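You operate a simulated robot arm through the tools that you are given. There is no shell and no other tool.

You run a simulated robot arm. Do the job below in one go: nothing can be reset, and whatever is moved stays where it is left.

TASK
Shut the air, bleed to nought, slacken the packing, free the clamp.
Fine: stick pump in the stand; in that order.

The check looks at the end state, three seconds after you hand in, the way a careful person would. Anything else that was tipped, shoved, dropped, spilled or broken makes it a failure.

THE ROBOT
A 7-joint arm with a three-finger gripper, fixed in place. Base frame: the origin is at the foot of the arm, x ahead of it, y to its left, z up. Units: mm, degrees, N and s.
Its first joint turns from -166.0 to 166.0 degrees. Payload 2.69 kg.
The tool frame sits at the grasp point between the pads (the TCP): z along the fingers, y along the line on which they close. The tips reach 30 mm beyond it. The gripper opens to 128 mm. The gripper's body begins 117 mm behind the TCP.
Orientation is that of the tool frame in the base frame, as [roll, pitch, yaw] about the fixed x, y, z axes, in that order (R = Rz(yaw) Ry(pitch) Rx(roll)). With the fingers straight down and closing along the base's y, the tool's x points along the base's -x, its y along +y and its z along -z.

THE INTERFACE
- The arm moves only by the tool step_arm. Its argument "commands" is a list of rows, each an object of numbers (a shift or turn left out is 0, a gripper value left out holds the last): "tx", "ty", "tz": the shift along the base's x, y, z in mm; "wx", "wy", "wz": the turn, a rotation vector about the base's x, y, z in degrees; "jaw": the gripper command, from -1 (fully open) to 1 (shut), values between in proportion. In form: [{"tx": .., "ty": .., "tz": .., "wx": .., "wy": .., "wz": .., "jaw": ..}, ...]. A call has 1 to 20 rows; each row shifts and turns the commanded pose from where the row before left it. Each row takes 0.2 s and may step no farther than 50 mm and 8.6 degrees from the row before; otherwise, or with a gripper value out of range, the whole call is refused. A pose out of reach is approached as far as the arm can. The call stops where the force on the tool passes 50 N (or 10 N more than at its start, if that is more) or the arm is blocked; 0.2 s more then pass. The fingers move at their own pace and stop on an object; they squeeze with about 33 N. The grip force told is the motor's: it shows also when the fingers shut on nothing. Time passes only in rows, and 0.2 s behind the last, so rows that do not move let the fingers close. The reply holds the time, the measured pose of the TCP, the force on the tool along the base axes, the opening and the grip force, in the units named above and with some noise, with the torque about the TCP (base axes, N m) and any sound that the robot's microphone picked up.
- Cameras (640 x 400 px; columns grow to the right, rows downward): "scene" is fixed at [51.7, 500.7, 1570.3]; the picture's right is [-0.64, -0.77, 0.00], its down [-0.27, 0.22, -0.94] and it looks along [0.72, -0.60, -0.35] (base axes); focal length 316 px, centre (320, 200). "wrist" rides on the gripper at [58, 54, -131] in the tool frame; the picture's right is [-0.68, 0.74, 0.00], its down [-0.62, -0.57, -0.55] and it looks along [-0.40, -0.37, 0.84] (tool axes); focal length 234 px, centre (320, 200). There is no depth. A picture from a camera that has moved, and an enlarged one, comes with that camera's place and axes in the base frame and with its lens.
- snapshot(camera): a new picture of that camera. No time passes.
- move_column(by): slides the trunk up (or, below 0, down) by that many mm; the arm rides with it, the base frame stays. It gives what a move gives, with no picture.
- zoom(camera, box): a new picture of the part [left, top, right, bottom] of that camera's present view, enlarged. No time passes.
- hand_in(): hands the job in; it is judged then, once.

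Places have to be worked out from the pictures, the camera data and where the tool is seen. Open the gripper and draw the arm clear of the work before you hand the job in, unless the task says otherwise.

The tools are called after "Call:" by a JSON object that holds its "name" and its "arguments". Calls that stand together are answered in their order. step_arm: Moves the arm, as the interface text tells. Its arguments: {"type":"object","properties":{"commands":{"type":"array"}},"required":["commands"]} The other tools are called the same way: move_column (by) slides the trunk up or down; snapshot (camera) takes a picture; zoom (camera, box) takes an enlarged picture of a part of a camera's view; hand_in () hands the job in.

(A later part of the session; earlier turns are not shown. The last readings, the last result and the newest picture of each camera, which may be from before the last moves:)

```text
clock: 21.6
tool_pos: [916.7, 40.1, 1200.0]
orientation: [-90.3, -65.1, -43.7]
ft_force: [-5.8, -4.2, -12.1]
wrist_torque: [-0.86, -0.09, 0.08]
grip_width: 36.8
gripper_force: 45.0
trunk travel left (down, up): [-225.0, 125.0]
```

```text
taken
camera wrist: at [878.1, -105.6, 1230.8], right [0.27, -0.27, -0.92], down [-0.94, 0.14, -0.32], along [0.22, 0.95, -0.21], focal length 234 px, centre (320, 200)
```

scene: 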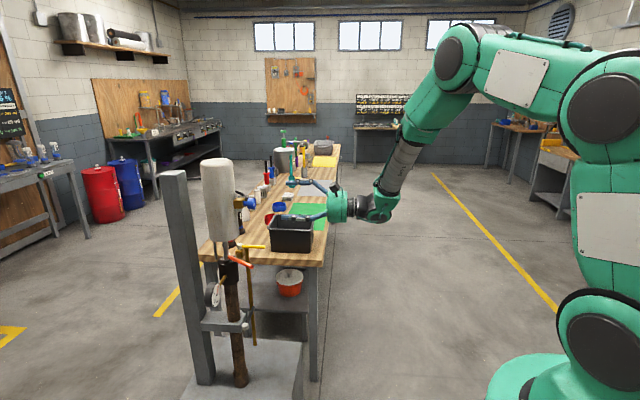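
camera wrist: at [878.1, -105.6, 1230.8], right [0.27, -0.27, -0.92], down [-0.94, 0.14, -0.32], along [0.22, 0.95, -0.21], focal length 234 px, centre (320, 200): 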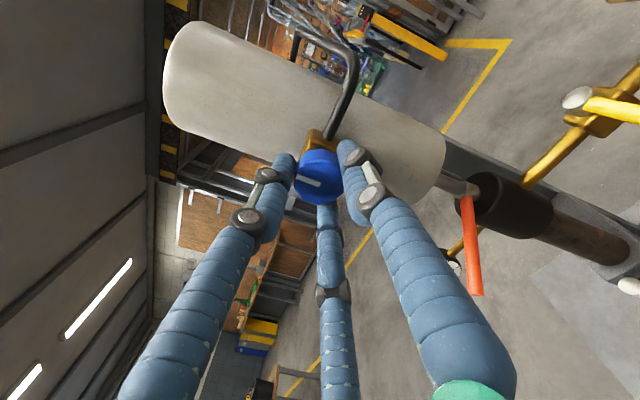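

Torque rose to about 0.7 N m, so the knob is at its stop and the air is shut. I ease back a few degrees, open the fingers and withdraw straight back.

Call:
{"name": "step_arm", "arguments": {"commands": [{"wx": -2.0, "wy": -2.1}, {"jaw": 0.3}, {"jaw": 0.0}, {"jaw": -0.3}, {"tx": -14, "ty": -14.5}, {"tx": -28, "ty": -29}, {"tx": -28, "ty": -29}, {}]}}

Call:
{"name": "snapshot", "arguments": {"camera": "wrist"}}

Call:
{"name": "zoom", "arguments": {"camera": "scene", "box": [220, 160, 320, 240]}}

Call:
{"name": "zoom", "arguments": {"camera": "scene", "box": [190, 230, 270, 330]}}

```text
clock: 23.4
tool_pos: [845.9, -32.6, 1201.4]
orientation: [-90.1, -68.1, -43.9]
ft_force: [0.0, 0.0, 0.0]
wrist_torque: [-0.04, 0.01, -0.03]
grip_width: 83.1
gripper_force: 0.1
trunk travel left (down, up): [-225.0, 125.0]
```

```text
taken
camera wrist: at [805.9, -177.6, 1235.6], right [0.31, -0.3, -0.9], down [-0.92, 0.13, -0.36], along [0.22, 0.95, -0.24], focal length 234 px, centre (320, 200)
```

wrist: 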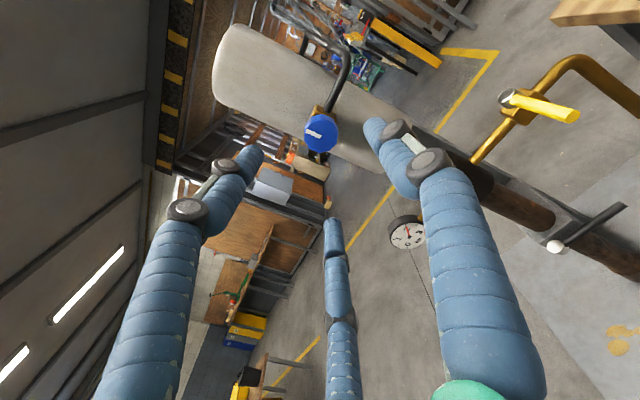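

```text
5.00 times, centred on (270, 200) of scene
camera zoom: at [51.7, 500.7, 1570.3], right [-0.64, -0.77, 0.0], down [-0.27, 0.22, -0.94], along [0.72, -0.6, -0.35], focal length 1580 px, centre (570, 200)
```

zoom: 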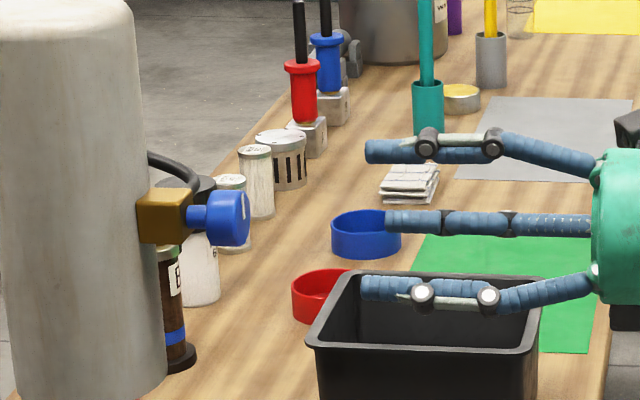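

```text
4.00 times, centred on (230, 280) of scene
camera zoom: at [51.7, 500.7, 1570.3], right [-0.64, -0.77, 0.0], down [-0.27, 0.22, -0.94], along [0.72, -0.6, -0.35], focal length 1264 px, centre (680, -120)
```

zoom: 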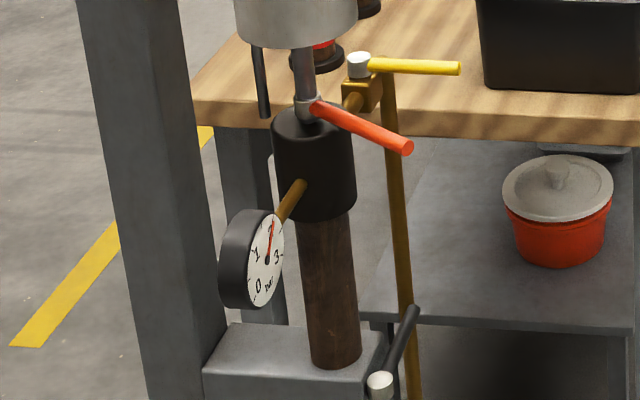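

The air is shut: the mark is vertical and the gauge still holds 2 bar. Triangulation puts the bleed pivot at about [1097, 40, 965] and its handle tip at about [1030, -31, 964]. I close the fingers, level the roll so the camera is on top, and descend to the lever's height well in front of it.

Call:
{"name": "step_arm", "arguments": {"commands": [{"wx": -5.1, "wy": -5.3, "jaw": 1.0}, {"wx": -5.1, "wy": -5.3}, {"wx": -5.1, "wy": -5.3}, {"tx": 13.8, "ty": -7.2, "tz": -39.5}, {"tx": 13.8, "ty": -7.2, "tz": -39.5}, {"tx": 13.8, "ty": -7.2, "tz": -39.5}, {"tx": 13.8, "ty": -7.2, "tz": -39.5}, {"tx": 13.8, "ty": -7.2, "tz": -39.5}, {"tx": 13.8, "ty": -7.2, "tz": -39.5}, {}]}}

Call:
{"name": "snapshot", "arguments": {"camera": "wrist"}}

Call:
{"name": "snapshot", "arguments": {"camera": "scene"}}

```text
clock: 25.6
tool_pos: [929.2, -76.4, 962.6]
orientation: [107.7, -89.8, 118.4]
ft_force: [0.3, 0.3, -0.4]
wrist_torque: [0.04, 0.0, 0.02]
grip_width: 2.1
gripper_force: 30.4
trunk travel left (down, up): [-225.0, 125.0]
```

```text
taken
camera wrist: at [876.4, -207.6, 1021.7], right [0.53, -0.51, -0.67], down [-0.79, 0.0, -0.62], along [0.31, 0.86, -0.41], focal length 234 px, centre (320, 200)
```

wrist: 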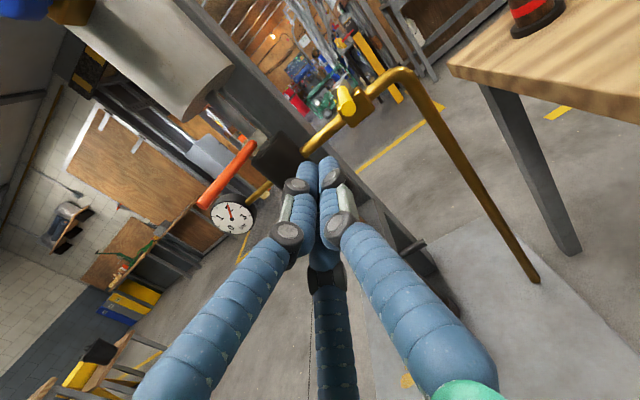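

```text
taken
```

scene: 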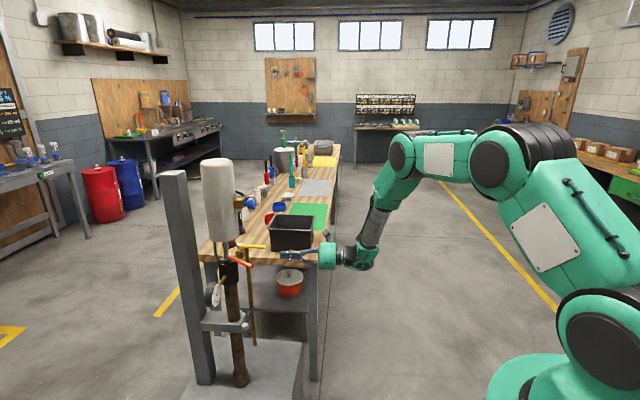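

The arm reached the position comfortably. I zoom in to see the lever relative to the closed fingers.

Call:
{"name": "zoom", "arguments": {"camera": "wrist", "box": [240, 50, 420, 190]}}

Call:
{"name": "zoom", "arguments": {"camera": "scene", "box": [210, 220, 350, 300]}}

```text
2.86 times, centred on (330, 120) of wrist
camera zoom: at [876.4, -207.6, 1021.7], right [0.53, -0.51, -0.67], down [-0.79, 0.0, -0.62], along [0.31, 0.86, -0.41], focal length 669 px, centre (291, 429)
```

zoom: 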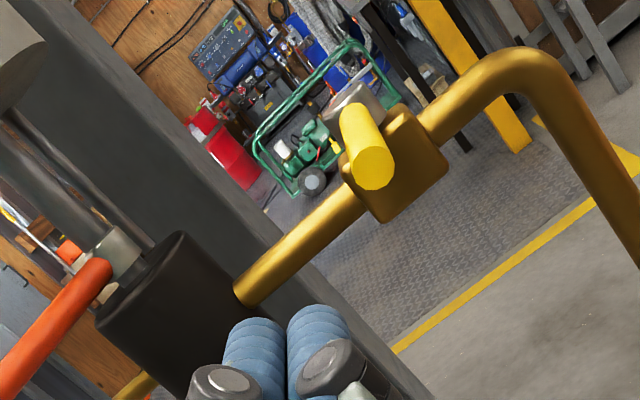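

```text
4.57 times, centred on (280, 260) of scene
camera zoom: at [51.7, 500.7, 1570.3], right [-0.64, -0.77, 0.0], down [-0.27, 0.22, -0.94], along [0.72, -0.6, -0.35], focal length 1444 px, centre (503, -74)
```

zoom: 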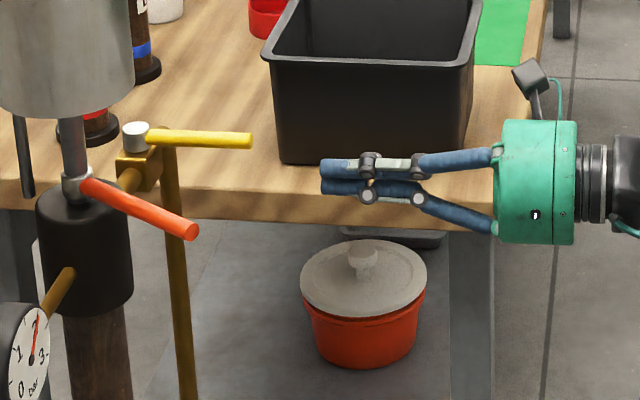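

The handle tip comes out at [1027, -31, 966]. I slide in along the handle on its pump side, 40 mm clear of it, until the fingertips are about 60 mm short of the pivot.

Call:
{"name": "step_arm", "arguments": {"commands": [{"tx": 19.1, "ty": 19.8, "tz": 1}, {"tx": 19.1, "ty": 19.8, "tz": 1}, {"tx": 19.1, "ty": 19.8, "tz": 1}, {"tx": 19.1, "ty": 19.8, "tz": 1}, {}]}}

Call:
{"name": "snapshot", "arguments": {"camera": "wrist"}}

Call:
{"name": "zoom", "arguments": {"camera": "scene", "box": [210, 220, 350, 300]}}

```text
clock: 26.8
tool_pos: [1006.8, 3.7, 966.8]
orientation: [106.6, -89.7, 119.3]
ft_force: [-0.4, 0.6, -0.5]
wrist_torque: [-0.01, 0.03, 0.01]
grip_width: 2.2
gripper_force: 30.9
trunk travel left (down, up): [-225.0, 125.0]
```

```text
taken
camera wrist: at [953.6, -128.1, 1025.7], right [0.53, -0.51, -0.67], down [-0.79, 0.0, -0.62], along [0.31, 0.86, -0.41], focal length 234 px, centre (320, 200)
```

wrist: 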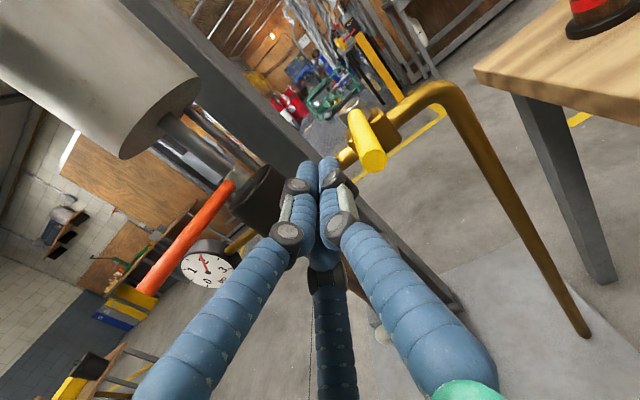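

```text
4.57 times, centred on (280, 260) of scene
camera zoom: at [51.7, 500.7, 1570.3], right [-0.64, -0.77, 0.0], down [-0.27, 0.22, -0.94], along [0.72, -0.6, -0.35], focal length 1444 px, centre (503, -74)
```

zoom: 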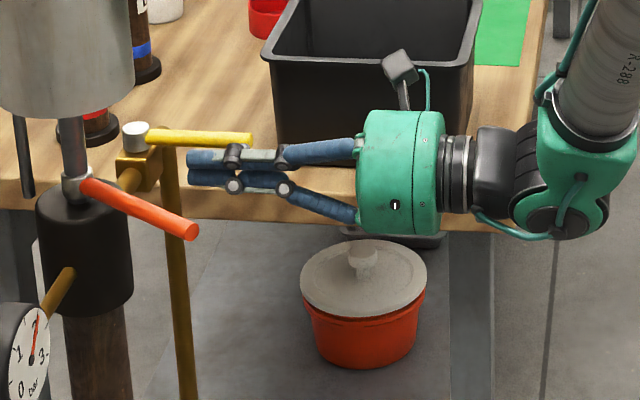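

The fingertips now lie beside the handle on its pump side. I move sideways towards the table until contact, then begin to swing the lever.

Call:
{"name": "step_arm", "arguments": {"commands": [{"tx": 7.2, "ty": -6.9}, {"tx": 7.2, "ty": -6.9}, {"tx": 7.2, "ty": -6.9}, {}]}}

Call:
{"name": "zoom", "arguments": {"camera": "wrist", "box": [240, 80, 420, 200]}}

Call:
{"name": "zoom", "arguments": {"camera": "scene", "box": [210, 220, 350, 300]}}

```text
clock: 27.8
tool_pos: [1029.0, -16.4, 965.8]
orientation: [99.9, -89.8, 126.1]
ft_force: [-0.6, 0.4, -0.3]
wrist_torque: [0.0, -0.02, -0.02]
grip_width: 2.1
gripper_force: 31.3
trunk travel left (down, up): [-225.0, 125.0]
```

```text
3.33 times, centred on (330, 140) of wrist
camera zoom: at [974.6, -148.8, 1026.0], right [0.53, -0.51, -0.67], down [-0.79, 0.0, -0.62], along [0.31, 0.86, -0.41], focal length 781 px, centre (287, 400)
```

zoom: 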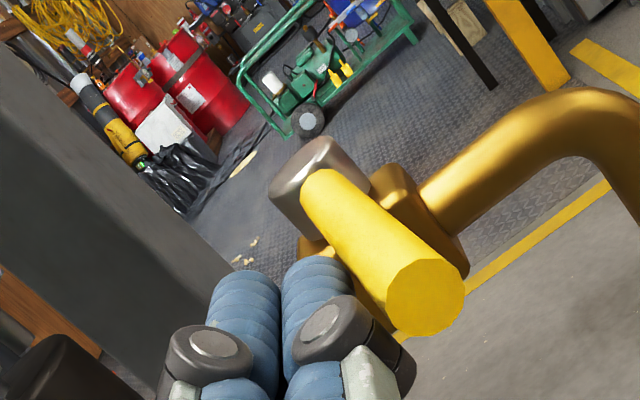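

```text
4.57 times, centred on (280, 260) of scene
camera zoom: at [51.7, 500.7, 1570.3], right [-0.64, -0.77, 0.0], down [-0.27, 0.22, -0.94], along [0.72, -0.6, -0.35], focal length 1444 px, centre (503, -74)
```

zoom: 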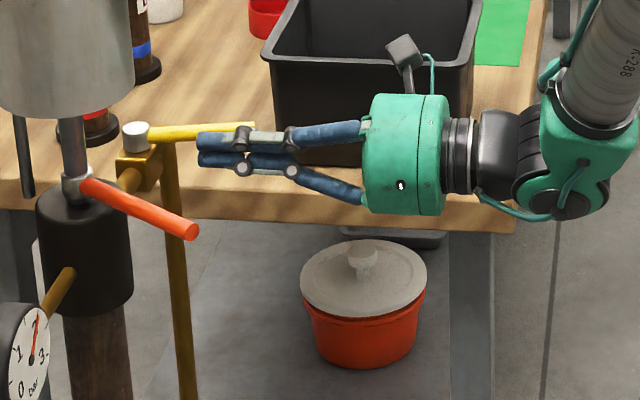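

The lever is turning easily, about 11° so far, with no force. I follow its arc to about 45° and check the gauge.

Call:
{"name": "step_arm", "arguments": {"commands": [{"tx": 7.9, "ty": -6.0}, {"tx": 7.9, "ty": -6.0}, {"tx": 7.5, "ty": -1.6}, {"tx": 7.5, "ty": -1.6}, {}]}}

Call:
{"name": "snapshot", "arguments": {"camera": "wrist"}}

Call:
{"name": "zoom", "arguments": {"camera": "scene", "box": [200, 230, 320, 310]}}

```text
clock: 29.0
tool_pos: [1058.2, -32.1, 968.7]
orientation: [96.8, -89.8, 129.3]
ft_force: [-0.9, -0.1, 0.2]
wrist_torque: [-0.01, 0.02, 0.02]
grip_width: 2.0
gripper_force: 31.6
trunk travel left (down, up): [-225.0, 125.0]
```

```text
taken
camera wrist: at [1005.2, -164.0, 1027.1], right [0.53, -0.51, -0.67], down [-0.79, 0.0, -0.62], along [0.32, 0.86, -0.41], focal length 234 px, centre (320, 200)
```

wrist: 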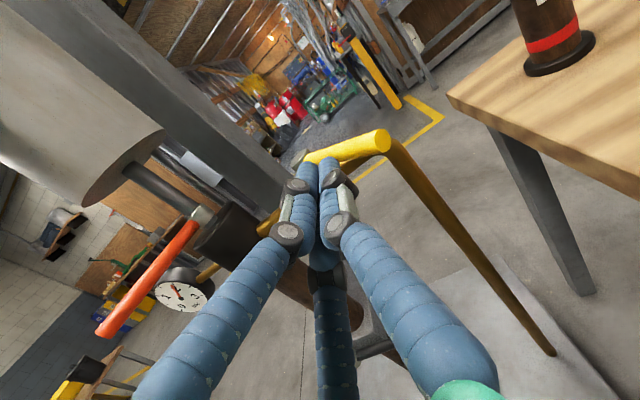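

```text
5.00 times, centred on (260, 270) of scene
camera zoom: at [51.7, 500.7, 1570.3], right [-0.64, -0.77, 0.0], down [-0.27, 0.22, -0.94], along [0.72, -0.6, -0.35], focal length 1580 px, centre (620, -150)
```

zoom: 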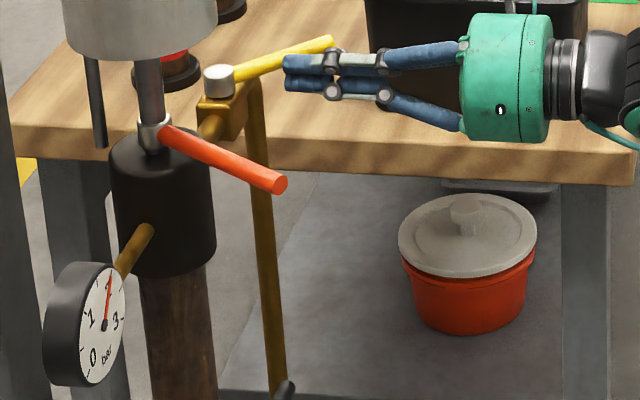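

The lever is at 45° and the gauge still shows about 2 bar. I continue along the arc to about 75°.

Call:
{"name": "step_arm", "arguments": {"commands": [{"tx": 8.9, "ty": 0.3}, {"tx": 8.9, "ty": 0.4}, {"tx": 7.6, "ty": 2.4}, {"tx": 7.5, "ty": 2.5}, {}]}}

Call:
{"name": "snapshot", "arguments": {"camera": "wrist"}}

Call:
{"name": "zoom", "arguments": {"camera": "scene", "box": [200, 230, 320, 310]}}

```text
clock: 30.2
tool_pos: [1090.2, -25.9, 969.0]
orientation: [99.5, -89.8, 126.6]
ft_force: [-0.6, -0.8, -0.5]
wrist_torque: [0.0, 0.03, -0.01]
grip_width: 2.1
gripper_force: 31.0
trunk travel left (down, up): [-225.0, 125.0]
```

```text
taken
camera wrist: at [1037.4, -158.3, 1027.1], right [0.53, -0.51, -0.67], down [-0.79, 0.0, -0.62], along [0.32, 0.86, -0.41], focal length 234 px, centre (320, 200)
```

wrist: 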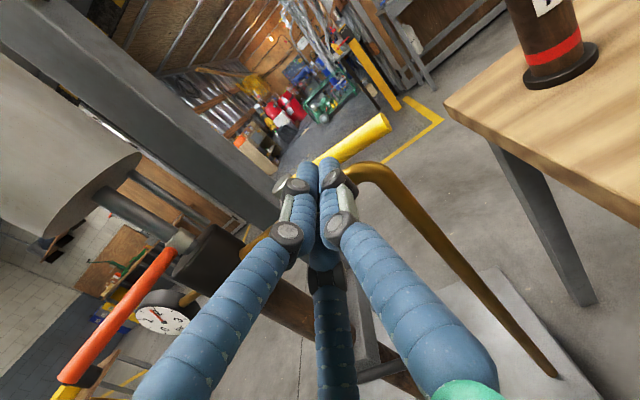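

```text
5.00 times, centred on (260, 270) of scene
camera zoom: at [51.7, 500.7, 1570.3], right [-0.64, -0.77, 0.0], down [-0.27, 0.22, -0.94], along [0.72, -0.6, -0.35], focal length 1580 px, centre (620, -150)
```

zoom: 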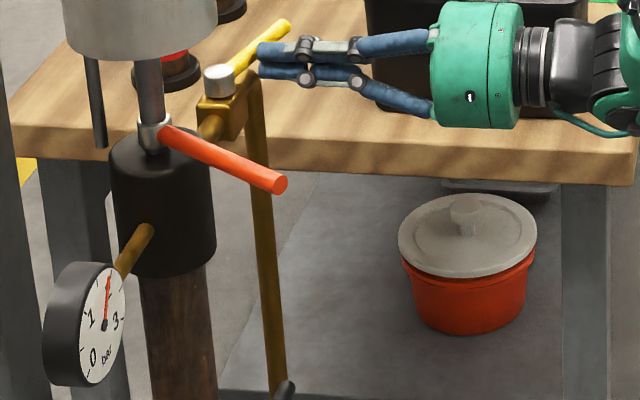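

About 75° now with no force yet. I go on to 90° and see whether it reaches a stop.

Call:
{"name": "step_arm", "arguments": {"commands": [{"tx": 6.7, "ty": 4.0}, {"tx": 6.6, "ty": 4.0}, {"tx": 3.0, "ty": 3.0}, {}]}}

Call:
{"name": "zoom", "arguments": {"camera": "wrist", "box": [240, 80, 420, 200]}}

Call:
{"name": "zoom", "arguments": {"camera": "scene", "box": [200, 230, 320, 310]}}

Call:
{"name": "zoom", "arguments": {"camera": "scene", "box": [200, 275, 236, 315]}}

```text
clock: 31.1
tool_pos: [1105.1, -19.2, 967.3]
orientation: [173.3, -89.9, 52.6]
ft_force: [-16.7, -14.5, 3.6]
wrist_torque: [0.04, -0.16, -0.29]
grip_width: 2.2
gripper_force: 31.5
trunk travel left (down, up): [-225.0, 125.0]
stopped in row 4: the force on the tool passed its limit at 53 N (the readings are from after the stop); the commanded pose is now the measured one
```

```text
3.33 times, centred on (330, 140) of wrist
camera zoom: at [1051.2, -151.5, 1025.3], right [0.53, -0.51, -0.68], down [-0.79, 0.0, -0.62], along [0.32, 0.86, -0.41], focal length 781 px, centre (287, 400)
```

zoom: 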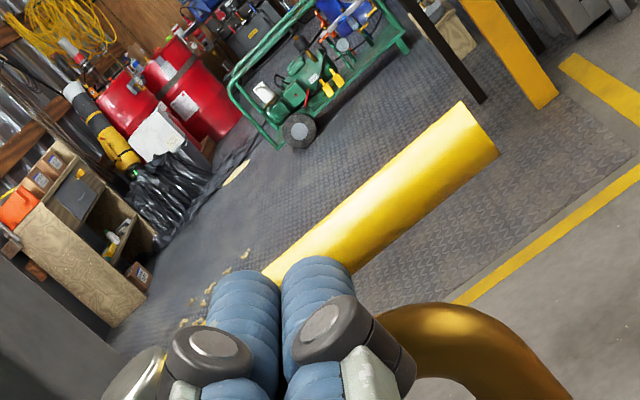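

```text
5.00 times, centred on (260, 270) of scene
camera zoom: at [51.7, 500.7, 1570.3], right [-0.64, -0.77, 0.0], down [-0.27, 0.22, -0.94], along [0.72, -0.6, -0.35], focal length 1580 px, centre (620, -150)
```

zoom: 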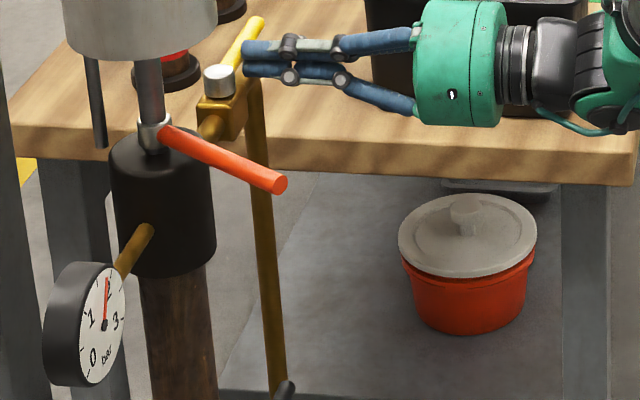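

```text
10.00 times, centred on (218, 295) of scene
camera zoom: at [51.7, 500.7, 1570.3], right [-0.64, -0.77, 0.0], down [-0.27, 0.22, -0.94], along [0.72, -0.6, -0.35], focal length 3160 px, centre (1340, -750)
```

zoom: 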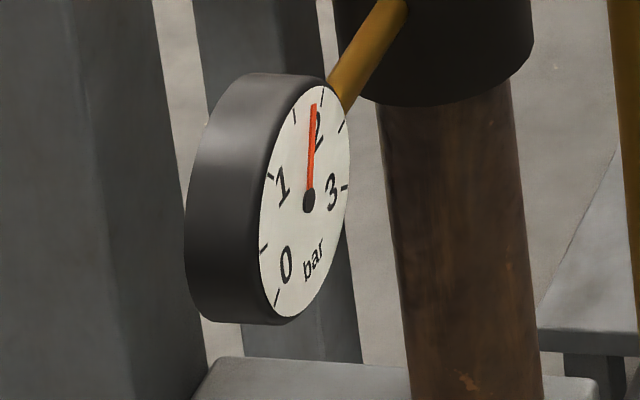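

The lever has reached its stop at 90°, in line with the pipe. The gauge seems just below 2, so I back off the lever and wait to watch the pressure fall.

Call:
{"name": "step_arm", "arguments": {"commands": [{"tx": -10, "ty": -10.4}, {"tx": -10, "ty": -10.4}, {}, {}, {}, {}, {}, {}, {}, {}, {}, {}]}}

Call:
{"name": "zoom", "arguments": {"camera": "scene", "box": [200, 275, 236, 315]}}

Call:
{"name": "zoom", "arguments": {"camera": "scene", "box": [200, 230, 320, 310]}}

```text
clock: 33.7
tool_pos: [1086.5, -36.8, 965.7]
orientation: [170.1, -89.8, 55.8]
ft_force: [-0.2, -0.2, -0.1]
wrist_torque: [-0.04, -0.01, 0.01]
grip_width: 2.0
gripper_force: 31.7
trunk travel left (down, up): [-225.0, 125.0]
```

```text
10.00 times, centred on (218, 295) of scene
camera zoom: at [51.7, 500.7, 1570.3], right [-0.64, -0.77, 0.0], down [-0.27, 0.22, -0.94], along [0.72, -0.6, -0.35], focal length 3160 px, centre (1340, -750)
```

zoom: 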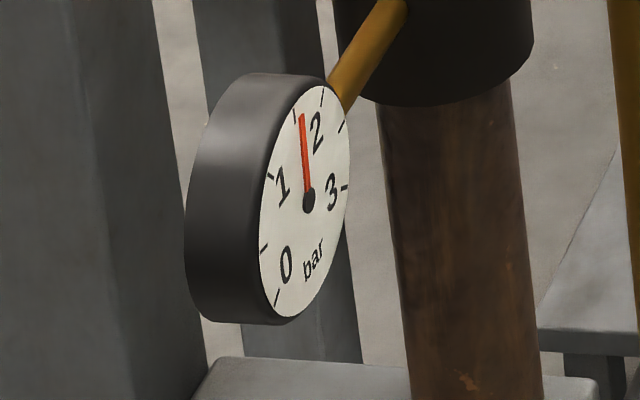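

```text
5.00 times, centred on (260, 270) of scene
camera zoom: at [51.7, 500.7, 1570.3], right [-0.64, -0.77, 0.0], down [-0.27, 0.22, -0.94], along [0.72, -0.6, -0.35], focal length 1580 px, centre (620, -150)
```

zoom: 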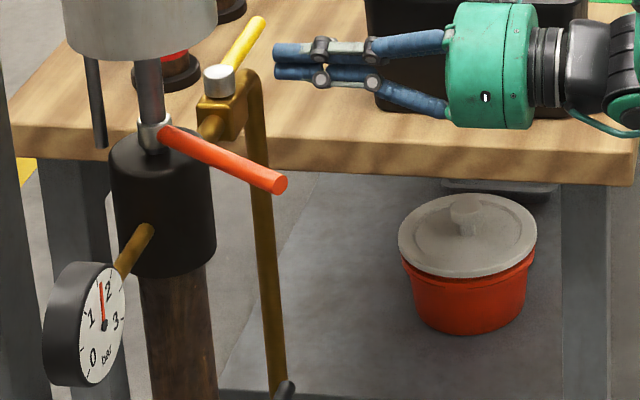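

The pressure is falling, now about 1.6 bar. While it bleeds I withdraw the fingers backwards, keeping off everything, and move across to the front left of the packing bar without touching it.

Call:
{"name": "step_arm", "arguments": {"commands": [{"tx": -27.8, "ty": -28.8}, {"tx": -27.8, "ty": -28.8}, {"tx": -27.8, "ty": -28.8}, {"tx": -27.8, "ty": -28.8}, {"tx": -20, "ty": 20, "tz": 5}, {"tx": -28, "ty": 27, "tz": 5}, {"tx": -34, "ty": 33, "tz": 5}, {"tx": -34, "ty": 33, "tz": 5}, {"tx": -34, "ty": 33, "tz": 5}, {"tx": -34, "ty": 33, "tz": 5}, {"tx": -18, "ty": 17, "tz": 0}, {}]}}

Call:
{"name": "snapshot", "arguments": {"camera": "wrist"}}

Call:
{"name": "zoom", "arguments": {"camera": "scene", "box": [200, 275, 236, 315]}}

```text
clock: 36.3
tool_pos: [773.0, 42.1, 996.4]
orientation: [156.1, -89.9, 69.9]
ft_force: [-0.5, 0.5, 0.1]
wrist_torque: [0.0, -0.01, -0.07]
grip_width: 2.0
gripper_force: 31.5
trunk travel left (down, up): [-225.0, 125.0]
```

```text
taken
camera wrist: at [719.6, -89.6, 1054.7], right [0.53, -0.51, -0.68], down [-0.79, 0.0, -0.62], along [0.31, 0.86, -0.41], focal length 234 px, centre (320, 200)
```

wrist: 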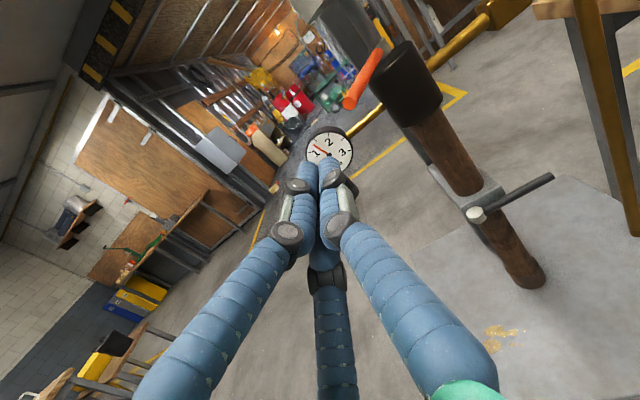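

```text
10.00 times, centred on (218, 295) of scene
camera zoom: at [51.7, 500.7, 1570.3], right [-0.64, -0.77, 0.0], down [-0.27, 0.22, -0.94], along [0.72, -0.6, -0.35], focal length 3160 px, centre (1340, -750)
```

zoom: 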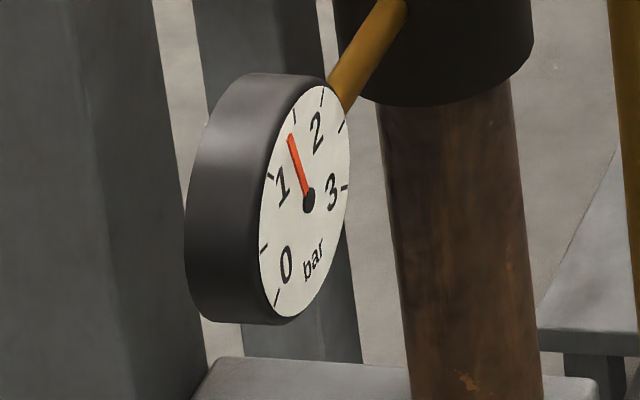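

The gauge is at about 1.3 bar and falling. I wait here with the arm still and look closely at the packing bar meanwhile.

Call:
{"name": "step_arm", "arguments": {"commands": [{}, {}, {}, {}, {}, {}, {}, {}, {}, {}, {}, {}, {}, {}, {}, {}, {}, {}, {}, {}]}}

Call:
{"name": "zoom", "arguments": {"camera": "wrist", "box": [290, 20, 470, 180]}}

Call:
{"name": "zoom", "arguments": {"camera": "scene", "box": [200, 230, 320, 310]}}

```text
clock: 40.5
tool_pos: [773.4, 42.9, 995.6]
orientation: [168.6, -89.9, 57.5]
ft_force: [0.3, -0.8, 0.6]
wrist_torque: [0.04, 0.01, -0.01]
grip_width: 1.8
gripper_force: 31.6
trunk travel left (down, up): [-225.0, 125.0]
```

```text
2.50 times, centred on (380, 100) of wrist
camera zoom: at [720.0, -89.9, 1054.5], right [0.53, -0.51, -0.68], down [-0.79, 0.0, -0.61], along [0.31, 0.86, -0.41], focal length 585 px, centre (170, 450)
```

zoom: 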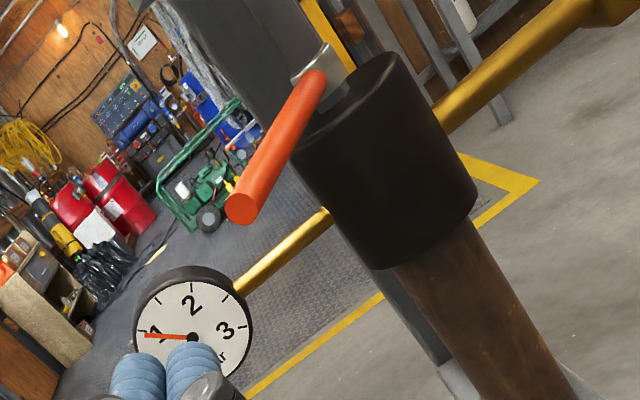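

```text
5.00 times, centred on (260, 270) of scene
camera zoom: at [51.7, 500.7, 1570.3], right [-0.64, -0.77, 0.0], down [-0.27, 0.22, -0.94], along [0.72, -0.6, -0.35], focal length 1580 px, centre (620, -150)
```

zoom: 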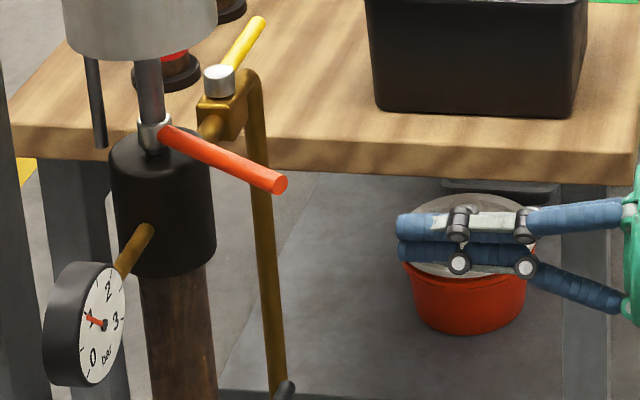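

The packing bar runs from the nut at about [1009, 130, 999] to its tip at [884, 97, 999]. The gauge is near 1.05 bar, so I keep waiting.

Call:
{"name": "step_arm", "arguments": {"commands": [{}, {}, {}, {}, {}, {}, {}, {}, {}, {}, {}, {}, {}, {}, {}, {}, {}, {}, {}, {}]}}

Call:
{"name": "step_arm", "arguments": {"commands": [{}, {}, {}, {}, {}, {}, {}, {}, {}, {}, {}, {}, {}, {}, {}, {}, {}, {}, {}, {}]}}

Call:
{"name": "zoom", "arguments": {"camera": "scene", "box": [200, 275, 236, 315]}}

```text
clock: 44.7
tool_pos: [773.0, 41.2, 995.3]
orientation: [168.6, -89.9, 57.3]
ft_force: [-0.1, 0.2, 0.2]
wrist_torque: [-0.01, 0.02, 0.01]
grip_width: 2.1
gripper_force: 31.0
trunk travel left (down, up): [-225.0, 125.0]
```

```text
clock: 48.9
tool_pos: [773.7, 43.2, 995.6]
orientation: [168.8, -89.9, 57.1]
ft_force: [-0.1, 0.0, -0.1]
wrist_torque: [0.01, -0.01, 0.02]
grip_width: 2.1
gripper_force: 31.7
trunk travel left (down, up): [-225.0, 125.0]
```

```text
10.00 times, centred on (218, 295) of scene
camera zoom: at [51.7, 500.7, 1570.3], right [-0.64, -0.77, 0.0], down [-0.27, 0.22, -0.94], along [0.72, -0.6, -0.35], focal length 3160 px, centre (1340, -750)
```

zoom: 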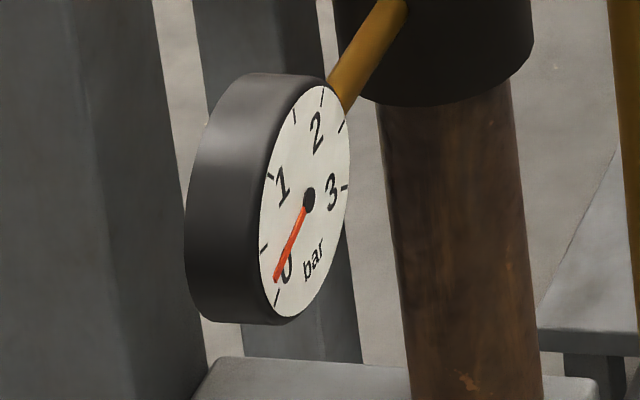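

The needle is nearly at 0. I wait a few seconds more to let it settle at nought.

Call:
{"name": "step_arm", "arguments": {"commands": [{}, {}, {}, {}, {}, {}, {}, {}, {}, {}, {}, {}, {}, {}, {}, {}, {}, {}, {}, {}]}}

Call:
{"name": "step_arm", "arguments": {"commands": [{}, {}, {}, {}, {}, {}, {}, {}, {}, {}, {}, {}, {}, {}, {}]}}

Call:
{"name": "zoom", "arguments": {"camera": "scene", "box": [200, 275, 236, 315]}}

Call:
{"name": "zoom", "arguments": {"camera": "wrist", "box": [290, 120, 370, 180]}}

```text
clock: 53.1
tool_pos: [772.4, 43.2, 996.1]
orientation: [167.9, -89.9, 58.1]
ft_force: [0.1, 0.1, -0.1]
wrist_torque: [0.0, -0.01, 0.01]
grip_width: 2.0
gripper_force: 31.0
trunk travel left (down, up): [-225.0, 125.0]
```

```text
clock: 56.3
tool_pos: [772.5, 41.9, 995.0]
orientation: [167.6, -89.9, 58.3]
ft_force: [0.2, 0.5, -0.5]
wrist_torque: [-0.01, 0.0, 0.0]
grip_width: 2.3
gripper_force: 31.6
trunk travel left (down, up): [-225.0, 125.0]
```

```text
10.00 times, centred on (218, 295) of scene
camera zoom: at [51.7, 500.7, 1570.3], right [-0.64, -0.77, 0.0], down [-0.27, 0.22, -0.94], along [0.72, -0.6, -0.35], focal length 3160 px, centre (1340, -750)
```

zoom: 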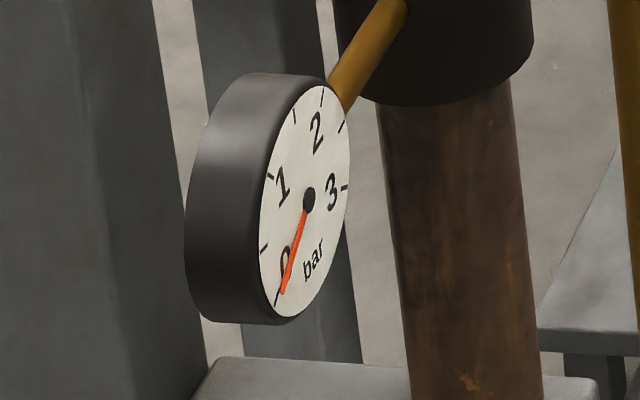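

```text
6.67 times, centred on (330, 150) of wrist
camera zoom: at [720.0, -89.9, 1054.5], right [0.53, -0.51, -0.68], down [-0.79, 0.0, -0.61], along [0.31, 0.86, -0.41], focal length 1561 px, centre (253, 533)
```

zoom: 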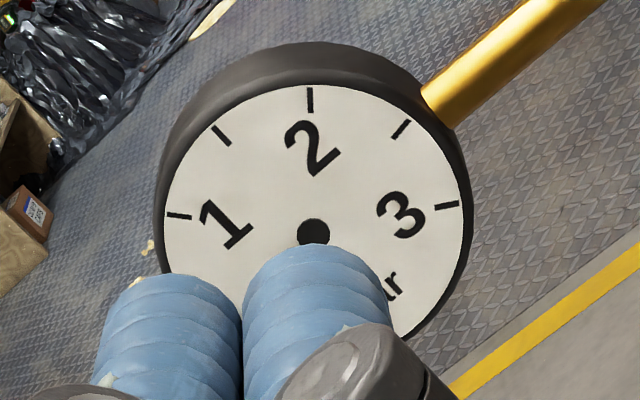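

The gauge has settled on the 0 tick, so the line is bled to nought. Now I advance the closed fingers to the left of the packing bar at its height, still clear of it.

Call:
{"name": "step_arm", "arguments": {"commands": [{"tx": 26, "ty": 26.9, "tz": 1.2}, {"tx": 26, "ty": 26.9, "tz": 1.2}, {"tx": 26, "ty": 26.9, "tz": 1.2}, {}]}}

Call:
{"name": "snapshot", "arguments": {"camera": "wrist"}}

Call:
{"name": "zoom", "arguments": {"camera": "scene", "box": [200, 230, 320, 310]}}

```text
clock: 57.3
tool_pos: [852.3, 123.7, 1000.4]
orientation: [172.6, -89.8, 53.3]
ft_force: [0.0, 0.1, -0.3]
wrist_torque: [0.03, -0.03, -0.03]
grip_width: 2.0
gripper_force: 31.3
trunk travel left (down, up): [-225.0, 125.0]
```

```text
taken
camera wrist: at [798.6, -8.7, 1059.4], right [0.53, -0.51, -0.68], down [-0.79, 0.0, -0.61], along [0.31, 0.86, -0.41], focal length 234 px, centre (320, 200)
```

wrist: 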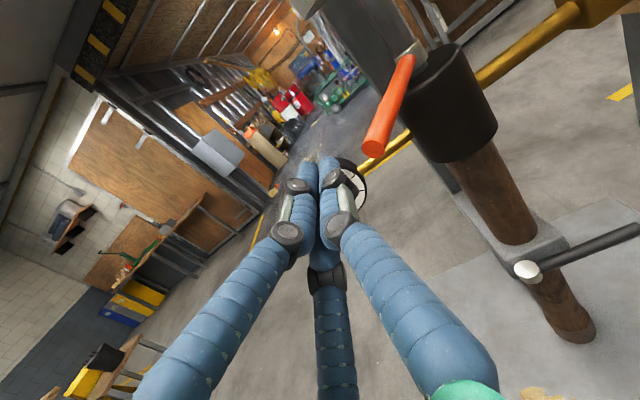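

```text
5.00 times, centred on (260, 270) of scene
camera zoom: at [51.7, 500.7, 1570.3], right [-0.64, -0.77, 0.0], down [-0.27, 0.22, -0.94], along [0.72, -0.6, -0.35], focal length 1580 px, centre (620, -150)
```

zoom: 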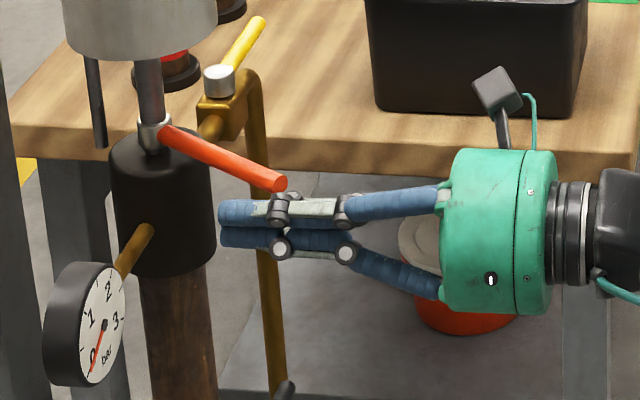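

The fingers lie just left of the bar with nothing touching. I push sideways in the loosening direction, anticlockwise from above, with small steps while watching the force.

Call:
{"name": "step_arm", "arguments": {"commands": [{"tx": 5.75, "ty": -5.56}, {"tx": 5.75, "ty": -5.56}, {"tx": 5.75, "ty": -5.56}, {"tx": 5.75, "ty": -5.56}, {"tx": 5.75, "ty": -5.56}, {}]}}

Call:
{"name": "snapshot", "arguments": {"camera": "wrist"}}

Call:
{"name": "zoom", "arguments": {"camera": "scene", "box": [200, 230, 320, 310]}}

```text
clock: 58.7
tool_pos: [879.5, 95.6, 1001.4]
orientation: [145.0, -89.9, 81.0]
ft_force: [0.5, -0.1, -0.1]
wrist_torque: [0.05, 0.01, -0.01]
grip_width: 2.2
gripper_force: 31.9
trunk travel left (down, up): [-225.0, 125.0]
```

```text
taken
camera wrist: at [827.3, -37.2, 1059.3], right [0.53, -0.51, -0.68], down [-0.79, 0.0, -0.62], along [0.32, 0.86, -0.41], focal length 234 px, centre (320, 200)
```

wrist: 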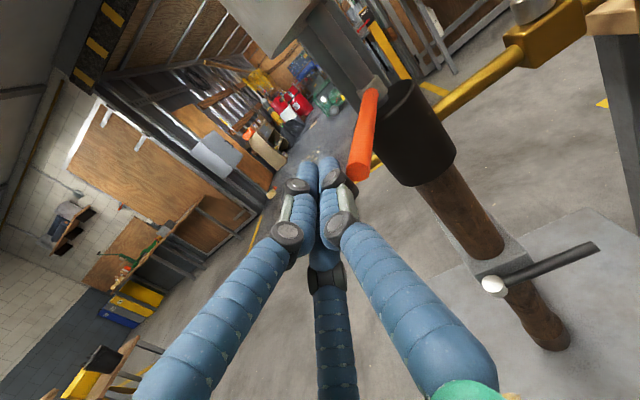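

```text
5.00 times, centred on (260, 270) of scene
camera zoom: at [51.7, 500.7, 1570.3], right [-0.64, -0.77, 0.0], down [-0.27, 0.22, -0.94], along [0.72, -0.6, -0.35], focal length 1580 px, centre (620, -150)
```

zoom: 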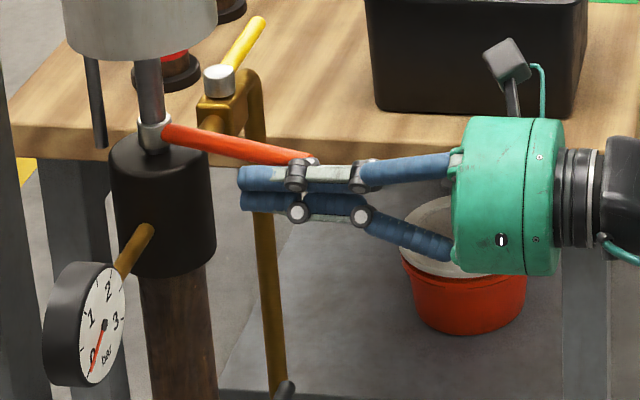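

The bar is turning freely with no force. I continue sideways.

Call:
{"name": "step_arm", "arguments": {"commands": [{"tx": 5.75, "ty": -5.56}, {"tx": 5.75, "ty": -5.56}, {"tx": 5.75, "ty": -5.56}, {"tx": 5.75, "ty": -5.56}, {"tx": 5.75, "ty": -5.56}, {"tx": 5.75, "ty": -5.56}, {"tx": 5.75, "ty": -5.56}, {"tx": 5.75, "ty": -5.56}, {}]}}

Call:
{"name": "snapshot", "arguments": {"camera": "wrist"}}

Call:
{"name": "zoom", "arguments": {"camera": "scene", "box": [200, 230, 320, 310]}}

```text
clock: 60.7
tool_pos: [924.9, 50.5, 1000.6]
orientation: [172.7, -89.8, 53.2]
ft_force: [-0.2, -0.2, -0.5]
wrist_torque: [-0.01, 0.01, -0.03]
grip_width: 2.2
gripper_force: 31.6
trunk travel left (down, up): [-225.0, 125.0]
```

```text
taken
camera wrist: at [871.7, -81.1, 1057.9], right [0.53, -0.51, -0.68], down [-0.79, 0.0, -0.61], along [0.31, 0.86, -0.41], focal length 234 px, centre (320, 200)
```

wrist: 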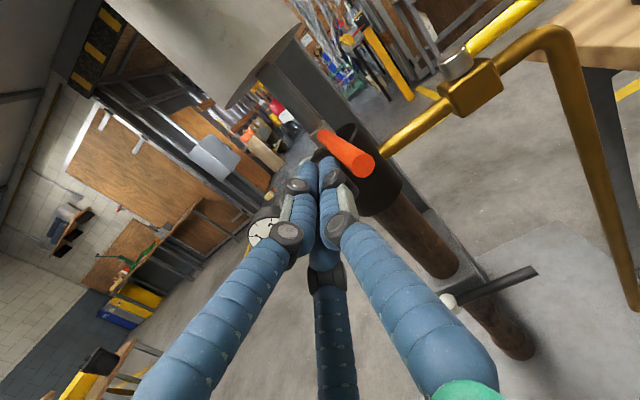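

```text
5.00 times, centred on (260, 270) of scene
camera zoom: at [51.7, 500.7, 1570.3], right [-0.64, -0.77, 0.0], down [-0.27, 0.22, -0.94], along [0.72, -0.6, -0.35], focal length 1580 px, centre (620, -150)
```

zoom: 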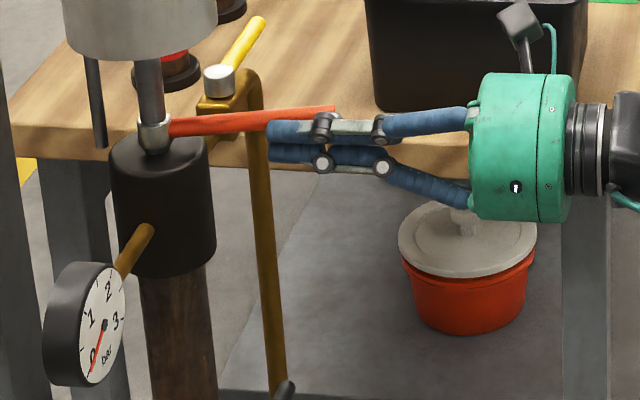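

The bar has turned about 44° so far without resistance. I follow its arc onward to about 60° past the facing position.

Call:
{"name": "step_arm", "arguments": {"commands": [{"tx": 8.4, "ty": -4.1}, {"tx": 8.4, "ty": -4.1}, {"tx": 8.4, "ty": -4.2}, {"tx": 7.2, "ty": -1.4}, {"tx": 7.2, "ty": -1.4}, {"tx": 7.3, "ty": -1.5}, {"tx": 7.4, "ty": 0.5}, {"tx": 7.4, "ty": 0.5}, {"tx": 7.4, "ty": 0.4}, {}]}}

Call:
{"name": "snapshot", "arguments": {"camera": "wrist"}}

Call:
{"name": "zoom", "arguments": {"camera": "scene", "box": [200, 230, 320, 310]}}

```text
clock: 61.7
tool_pos: [947.9, 41.2, 992.7]
orientation: [-137.2, -89.4, 3.6]
ft_force: [-16.2, 4.0, -5.4]
wrist_torque: [-0.08, 0.13, 0.27]
grip_width: 2.1
gripper_force: 31.3
trunk travel left (down, up): [-225.0, 125.0]
stopped in row 4: the force on the tool passed its limit at 59 N (the readings are from after the stop); the commanded pose is now the measured one
```

```text
taken
camera wrist: at [896.2, -91.4, 1051.6], right [0.53, -0.51, -0.68], down [-0.79, -0.01, -0.61], along [0.3, 0.86, -0.41], focal length 234 px, centre (320, 200)
```

wrist: 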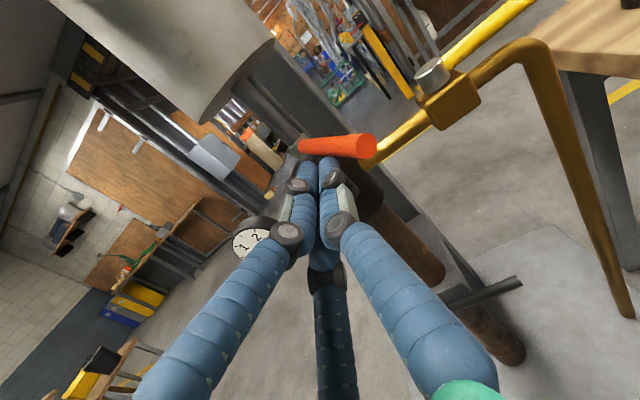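

```text
5.00 times, centred on (260, 270) of scene
camera zoom: at [51.7, 500.7, 1570.3], right [-0.64, -0.77, 0.0], down [-0.27, 0.22, -0.94], along [0.72, -0.6, -0.35], focal length 1580 px, centre (620, -150)
```

zoom: 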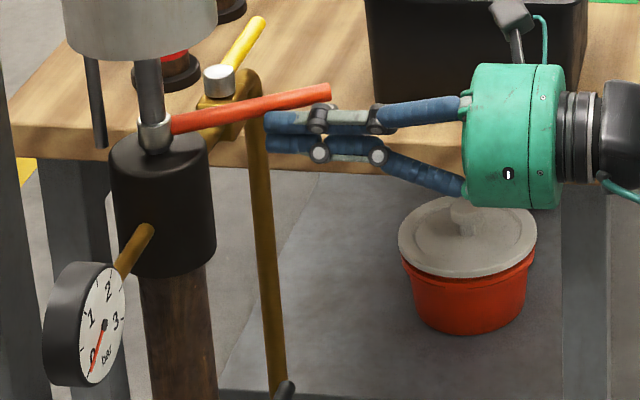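

The bar stopped hard at about 59° of turn with the force limit tripped, which looks like the end of its travel. I back off, restore the height, and push once more gently to confirm.

Call:
{"name": "step_arm", "arguments": {"commands": [{"tx": -8, "ty": 2.5}, {"tz": 6.5}, {}, {"tx": 3, "ty": -0.9}, {"tx": 2, "ty": -0.6}, {"tx": 2, "ty": -0.6}, {"tx": 2, "ty": -0.6}, {}]}}

Call:
{"name": "zoom", "arguments": {"camera": "wrist", "box": [260, 60, 480, 220]}}

Call:
{"name": "zoom", "arguments": {"camera": "scene", "box": [200, 230, 320, 310]}}

```text
clock: 63.5
tool_pos: [947.5, 41.7, 1002.5]
orientation: [-131.7, -89.5, -1.8]
ft_force: [-45.1, 3.5, 1.9]
wrist_torque: [0.06, -0.01, 0.43]
grip_width: 2.0
gripper_force: 31.3
trunk travel left (down, up): [-225.0, 125.0]
```

```text
2.50 times, centred on (370, 140) of wrist
camera zoom: at [895.7, -91.7, 1061.0], right [0.53, -0.51, -0.68], down [-0.79, -0.01, -0.61], along [0.31, 0.86, -0.41], focal length 585 px, centre (195, 350)
```

zoom: 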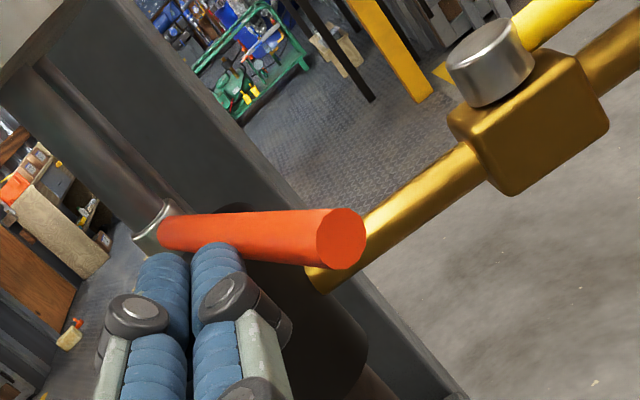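

```text
5.00 times, centred on (260, 270) of scene
camera zoom: at [51.7, 500.7, 1570.3], right [-0.64, -0.77, 0.0], down [-0.27, 0.22, -0.94], along [0.72, -0.6, -0.35], focal length 1580 px, centre (620, -150)
```

zoom: 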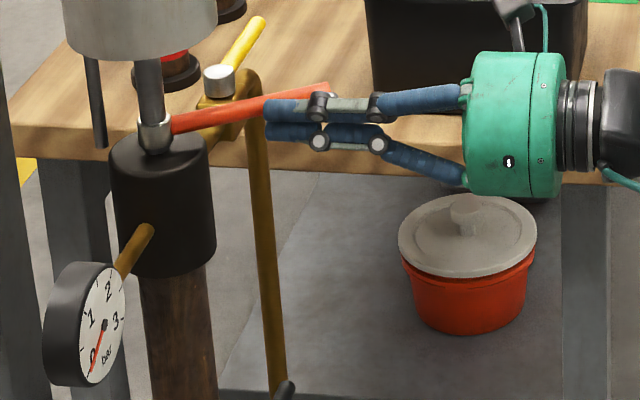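

The packing bar is against a firm stop after about 60° of loosening. I back off it, withdraw along the tool axis, and roll the hand so the fingers close vertically for the clamp bar. That bar runs from its hub at about [956, 110, 712] to its tip at about [1034, 30, 710].

Call:
{"name": "step_arm", "arguments": {"commands": [{"tx": -9.6, "ty": 2.9}, {"tx": -4, "ty": 1.2}, {"tx": -20.8, "ty": -21.6}, {"tx": -34.7, "ty": -36}, {"tx": -34.7, "ty": -36}, {"wx": -5.9, "wy": -6.1}, {"wx": -5.9, "wy": -6.1}, {"wx": -5.9, "wy": -6.1}, {"wx": -5.9, "wy": -6.1}, {"wx": -5.9, "wy": -6.1}, {"wx": -5.9, "wy": -6.1}, {"wx": -5.9, "wy": -6.1}, {"wx": -5.9, "wy": -6.1}, {"wx": -5.9, "wy": -6.1}, {"wx": -5.9, "wy": -6.1}, {"wx": -3.4, "wy": -3.55}, {}]}}

Call:
{"name": "snapshot", "arguments": {"camera": "wrist"}}

Call:
{"name": "snapshot", "arguments": {"camera": "scene"}}

```text
clock: 67.1
tool_pos: [848.0, -50.6, 1002.0]
orientation: [90.2, -0.2, 135.7]
ft_force: [0.1, 0.3, 0.0]
wrist_torque: [-0.02, 0.01, 0.03]
grip_width: 2.1
gripper_force: 31.7
trunk travel left (down, up): [-225.0, 125.0]
```

```text
taken
camera wrist: at [714.1, -103.7, 1057.1], right [0.49, -0.47, 0.73], down [0.05, -0.82, -0.57], along [0.87, 0.32, -0.38], focal length 234 px, centre (320, 200)
```

wrist: 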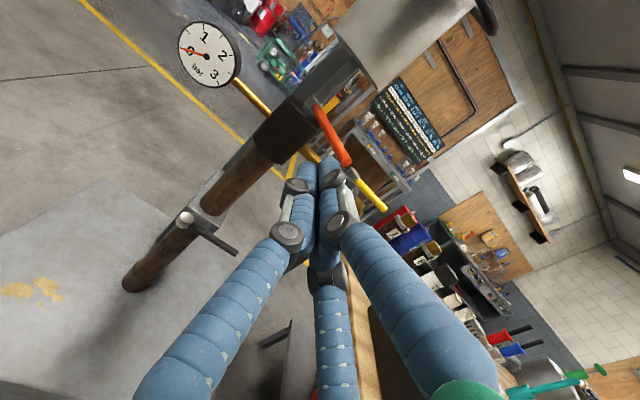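

```text
taken
```

scene: 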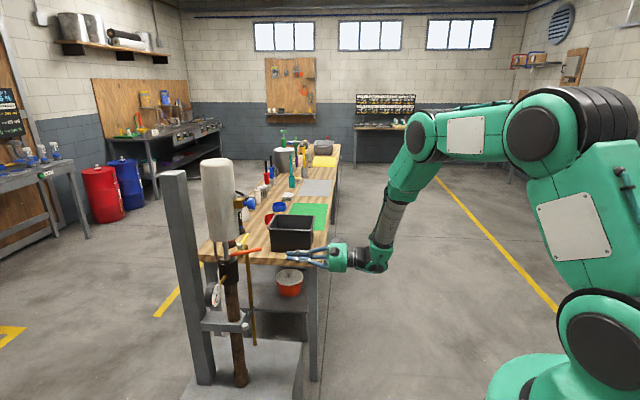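

The gauge still reads 0 and the fingers now close vertically. I descend in front of the clamp bar to its height with the fingers partly open.

Call:
{"name": "step_arm", "arguments": {"commands": [{"tx": 5.7, "ty": -5.2, "tz": -36.2, "jaw": 0.2}, {"tx": 5.7, "ty": -5.2, "tz": -36.2}, {"tx": 5.7, "ty": -5.2, "tz": -36.2}, {"tx": 5.7, "ty": -5.2, "tz": -36.2}, {"tx": 5.7, "ty": -5.2, "tz": -36.2}, {"tx": 5.7, "ty": -5.2, "tz": -36.2}, {"tx": 5.7, "ty": -5.2, "tz": -36.2}, {"tx": 5.7, "ty": -5.2, "tz": -36.2}, {}]}}

Call:
{"name": "snapshot", "arguments": {"camera": "wrist"}}

Call:
{"name": "snapshot", "arguments": {"camera": "scene"}}

```text
clock: 69.1
tool_pos: [892.8, -90.0, 711.8]
orientation: [90.2, -0.5, 135.8]
ft_force: [-0.1, -0.6, 0.1]
wrist_torque: [0.01, -0.05, 0.06]
grip_width: 51.1
gripper_force: 0.1
trunk travel left (down, up): [-225.0, 125.0]
```

```text
taken
camera wrist: at [759.1, -143.5, 765.9], right [0.49, -0.47, 0.73], down [0.05, -0.82, -0.57], along [0.87, 0.32, -0.38], focal length 234 px, centre (320, 200)
```

wrist: 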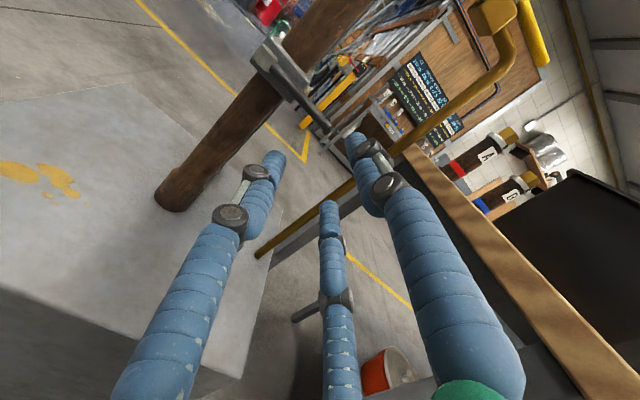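

```text
taken
```

scene: 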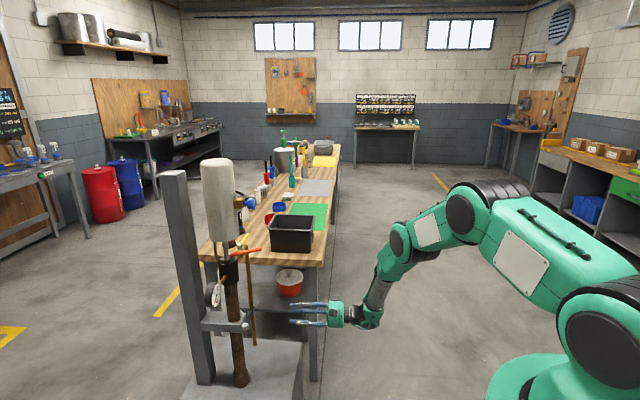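

The pose was reached without trouble. I zoom in on the clamp bar from here.

Call:
{"name": "zoom", "arguments": {"camera": "wrist", "box": [230, 10, 370, 150]}}

Call:
{"name": "zoom", "arguments": {"camera": "scene", "box": [210, 290, 340, 350]}}

```text
2.86 times, centred on (300, 80) of wrist
camera zoom: at [759.1, -143.5, 765.9], right [0.49, -0.47, 0.73], down [0.05, -0.82, -0.57], along [0.87, 0.32, -0.38], focal length 669 px, centre (377, 543)
```

zoom: 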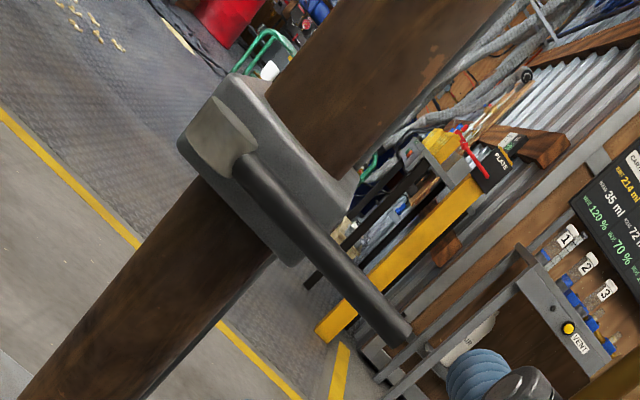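

```text
4.92 times, centred on (275, 320) of scene
camera zoom: at [51.7, 500.7, 1570.3], right [-0.64, -0.77, 0.0], down [-0.27, 0.22, -0.94], along [0.72, -0.6, -0.35], focal length 1556 px, centre (542, -391)
```

zoom: 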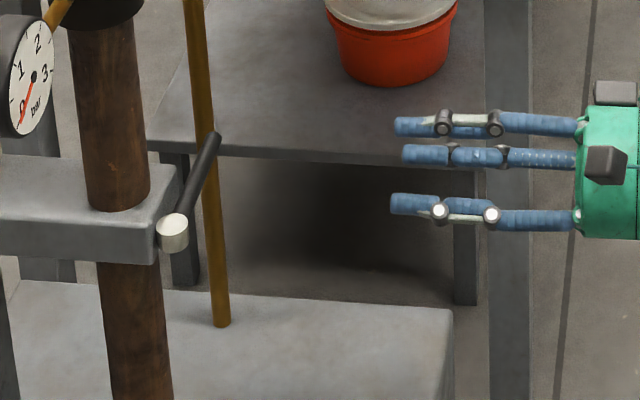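

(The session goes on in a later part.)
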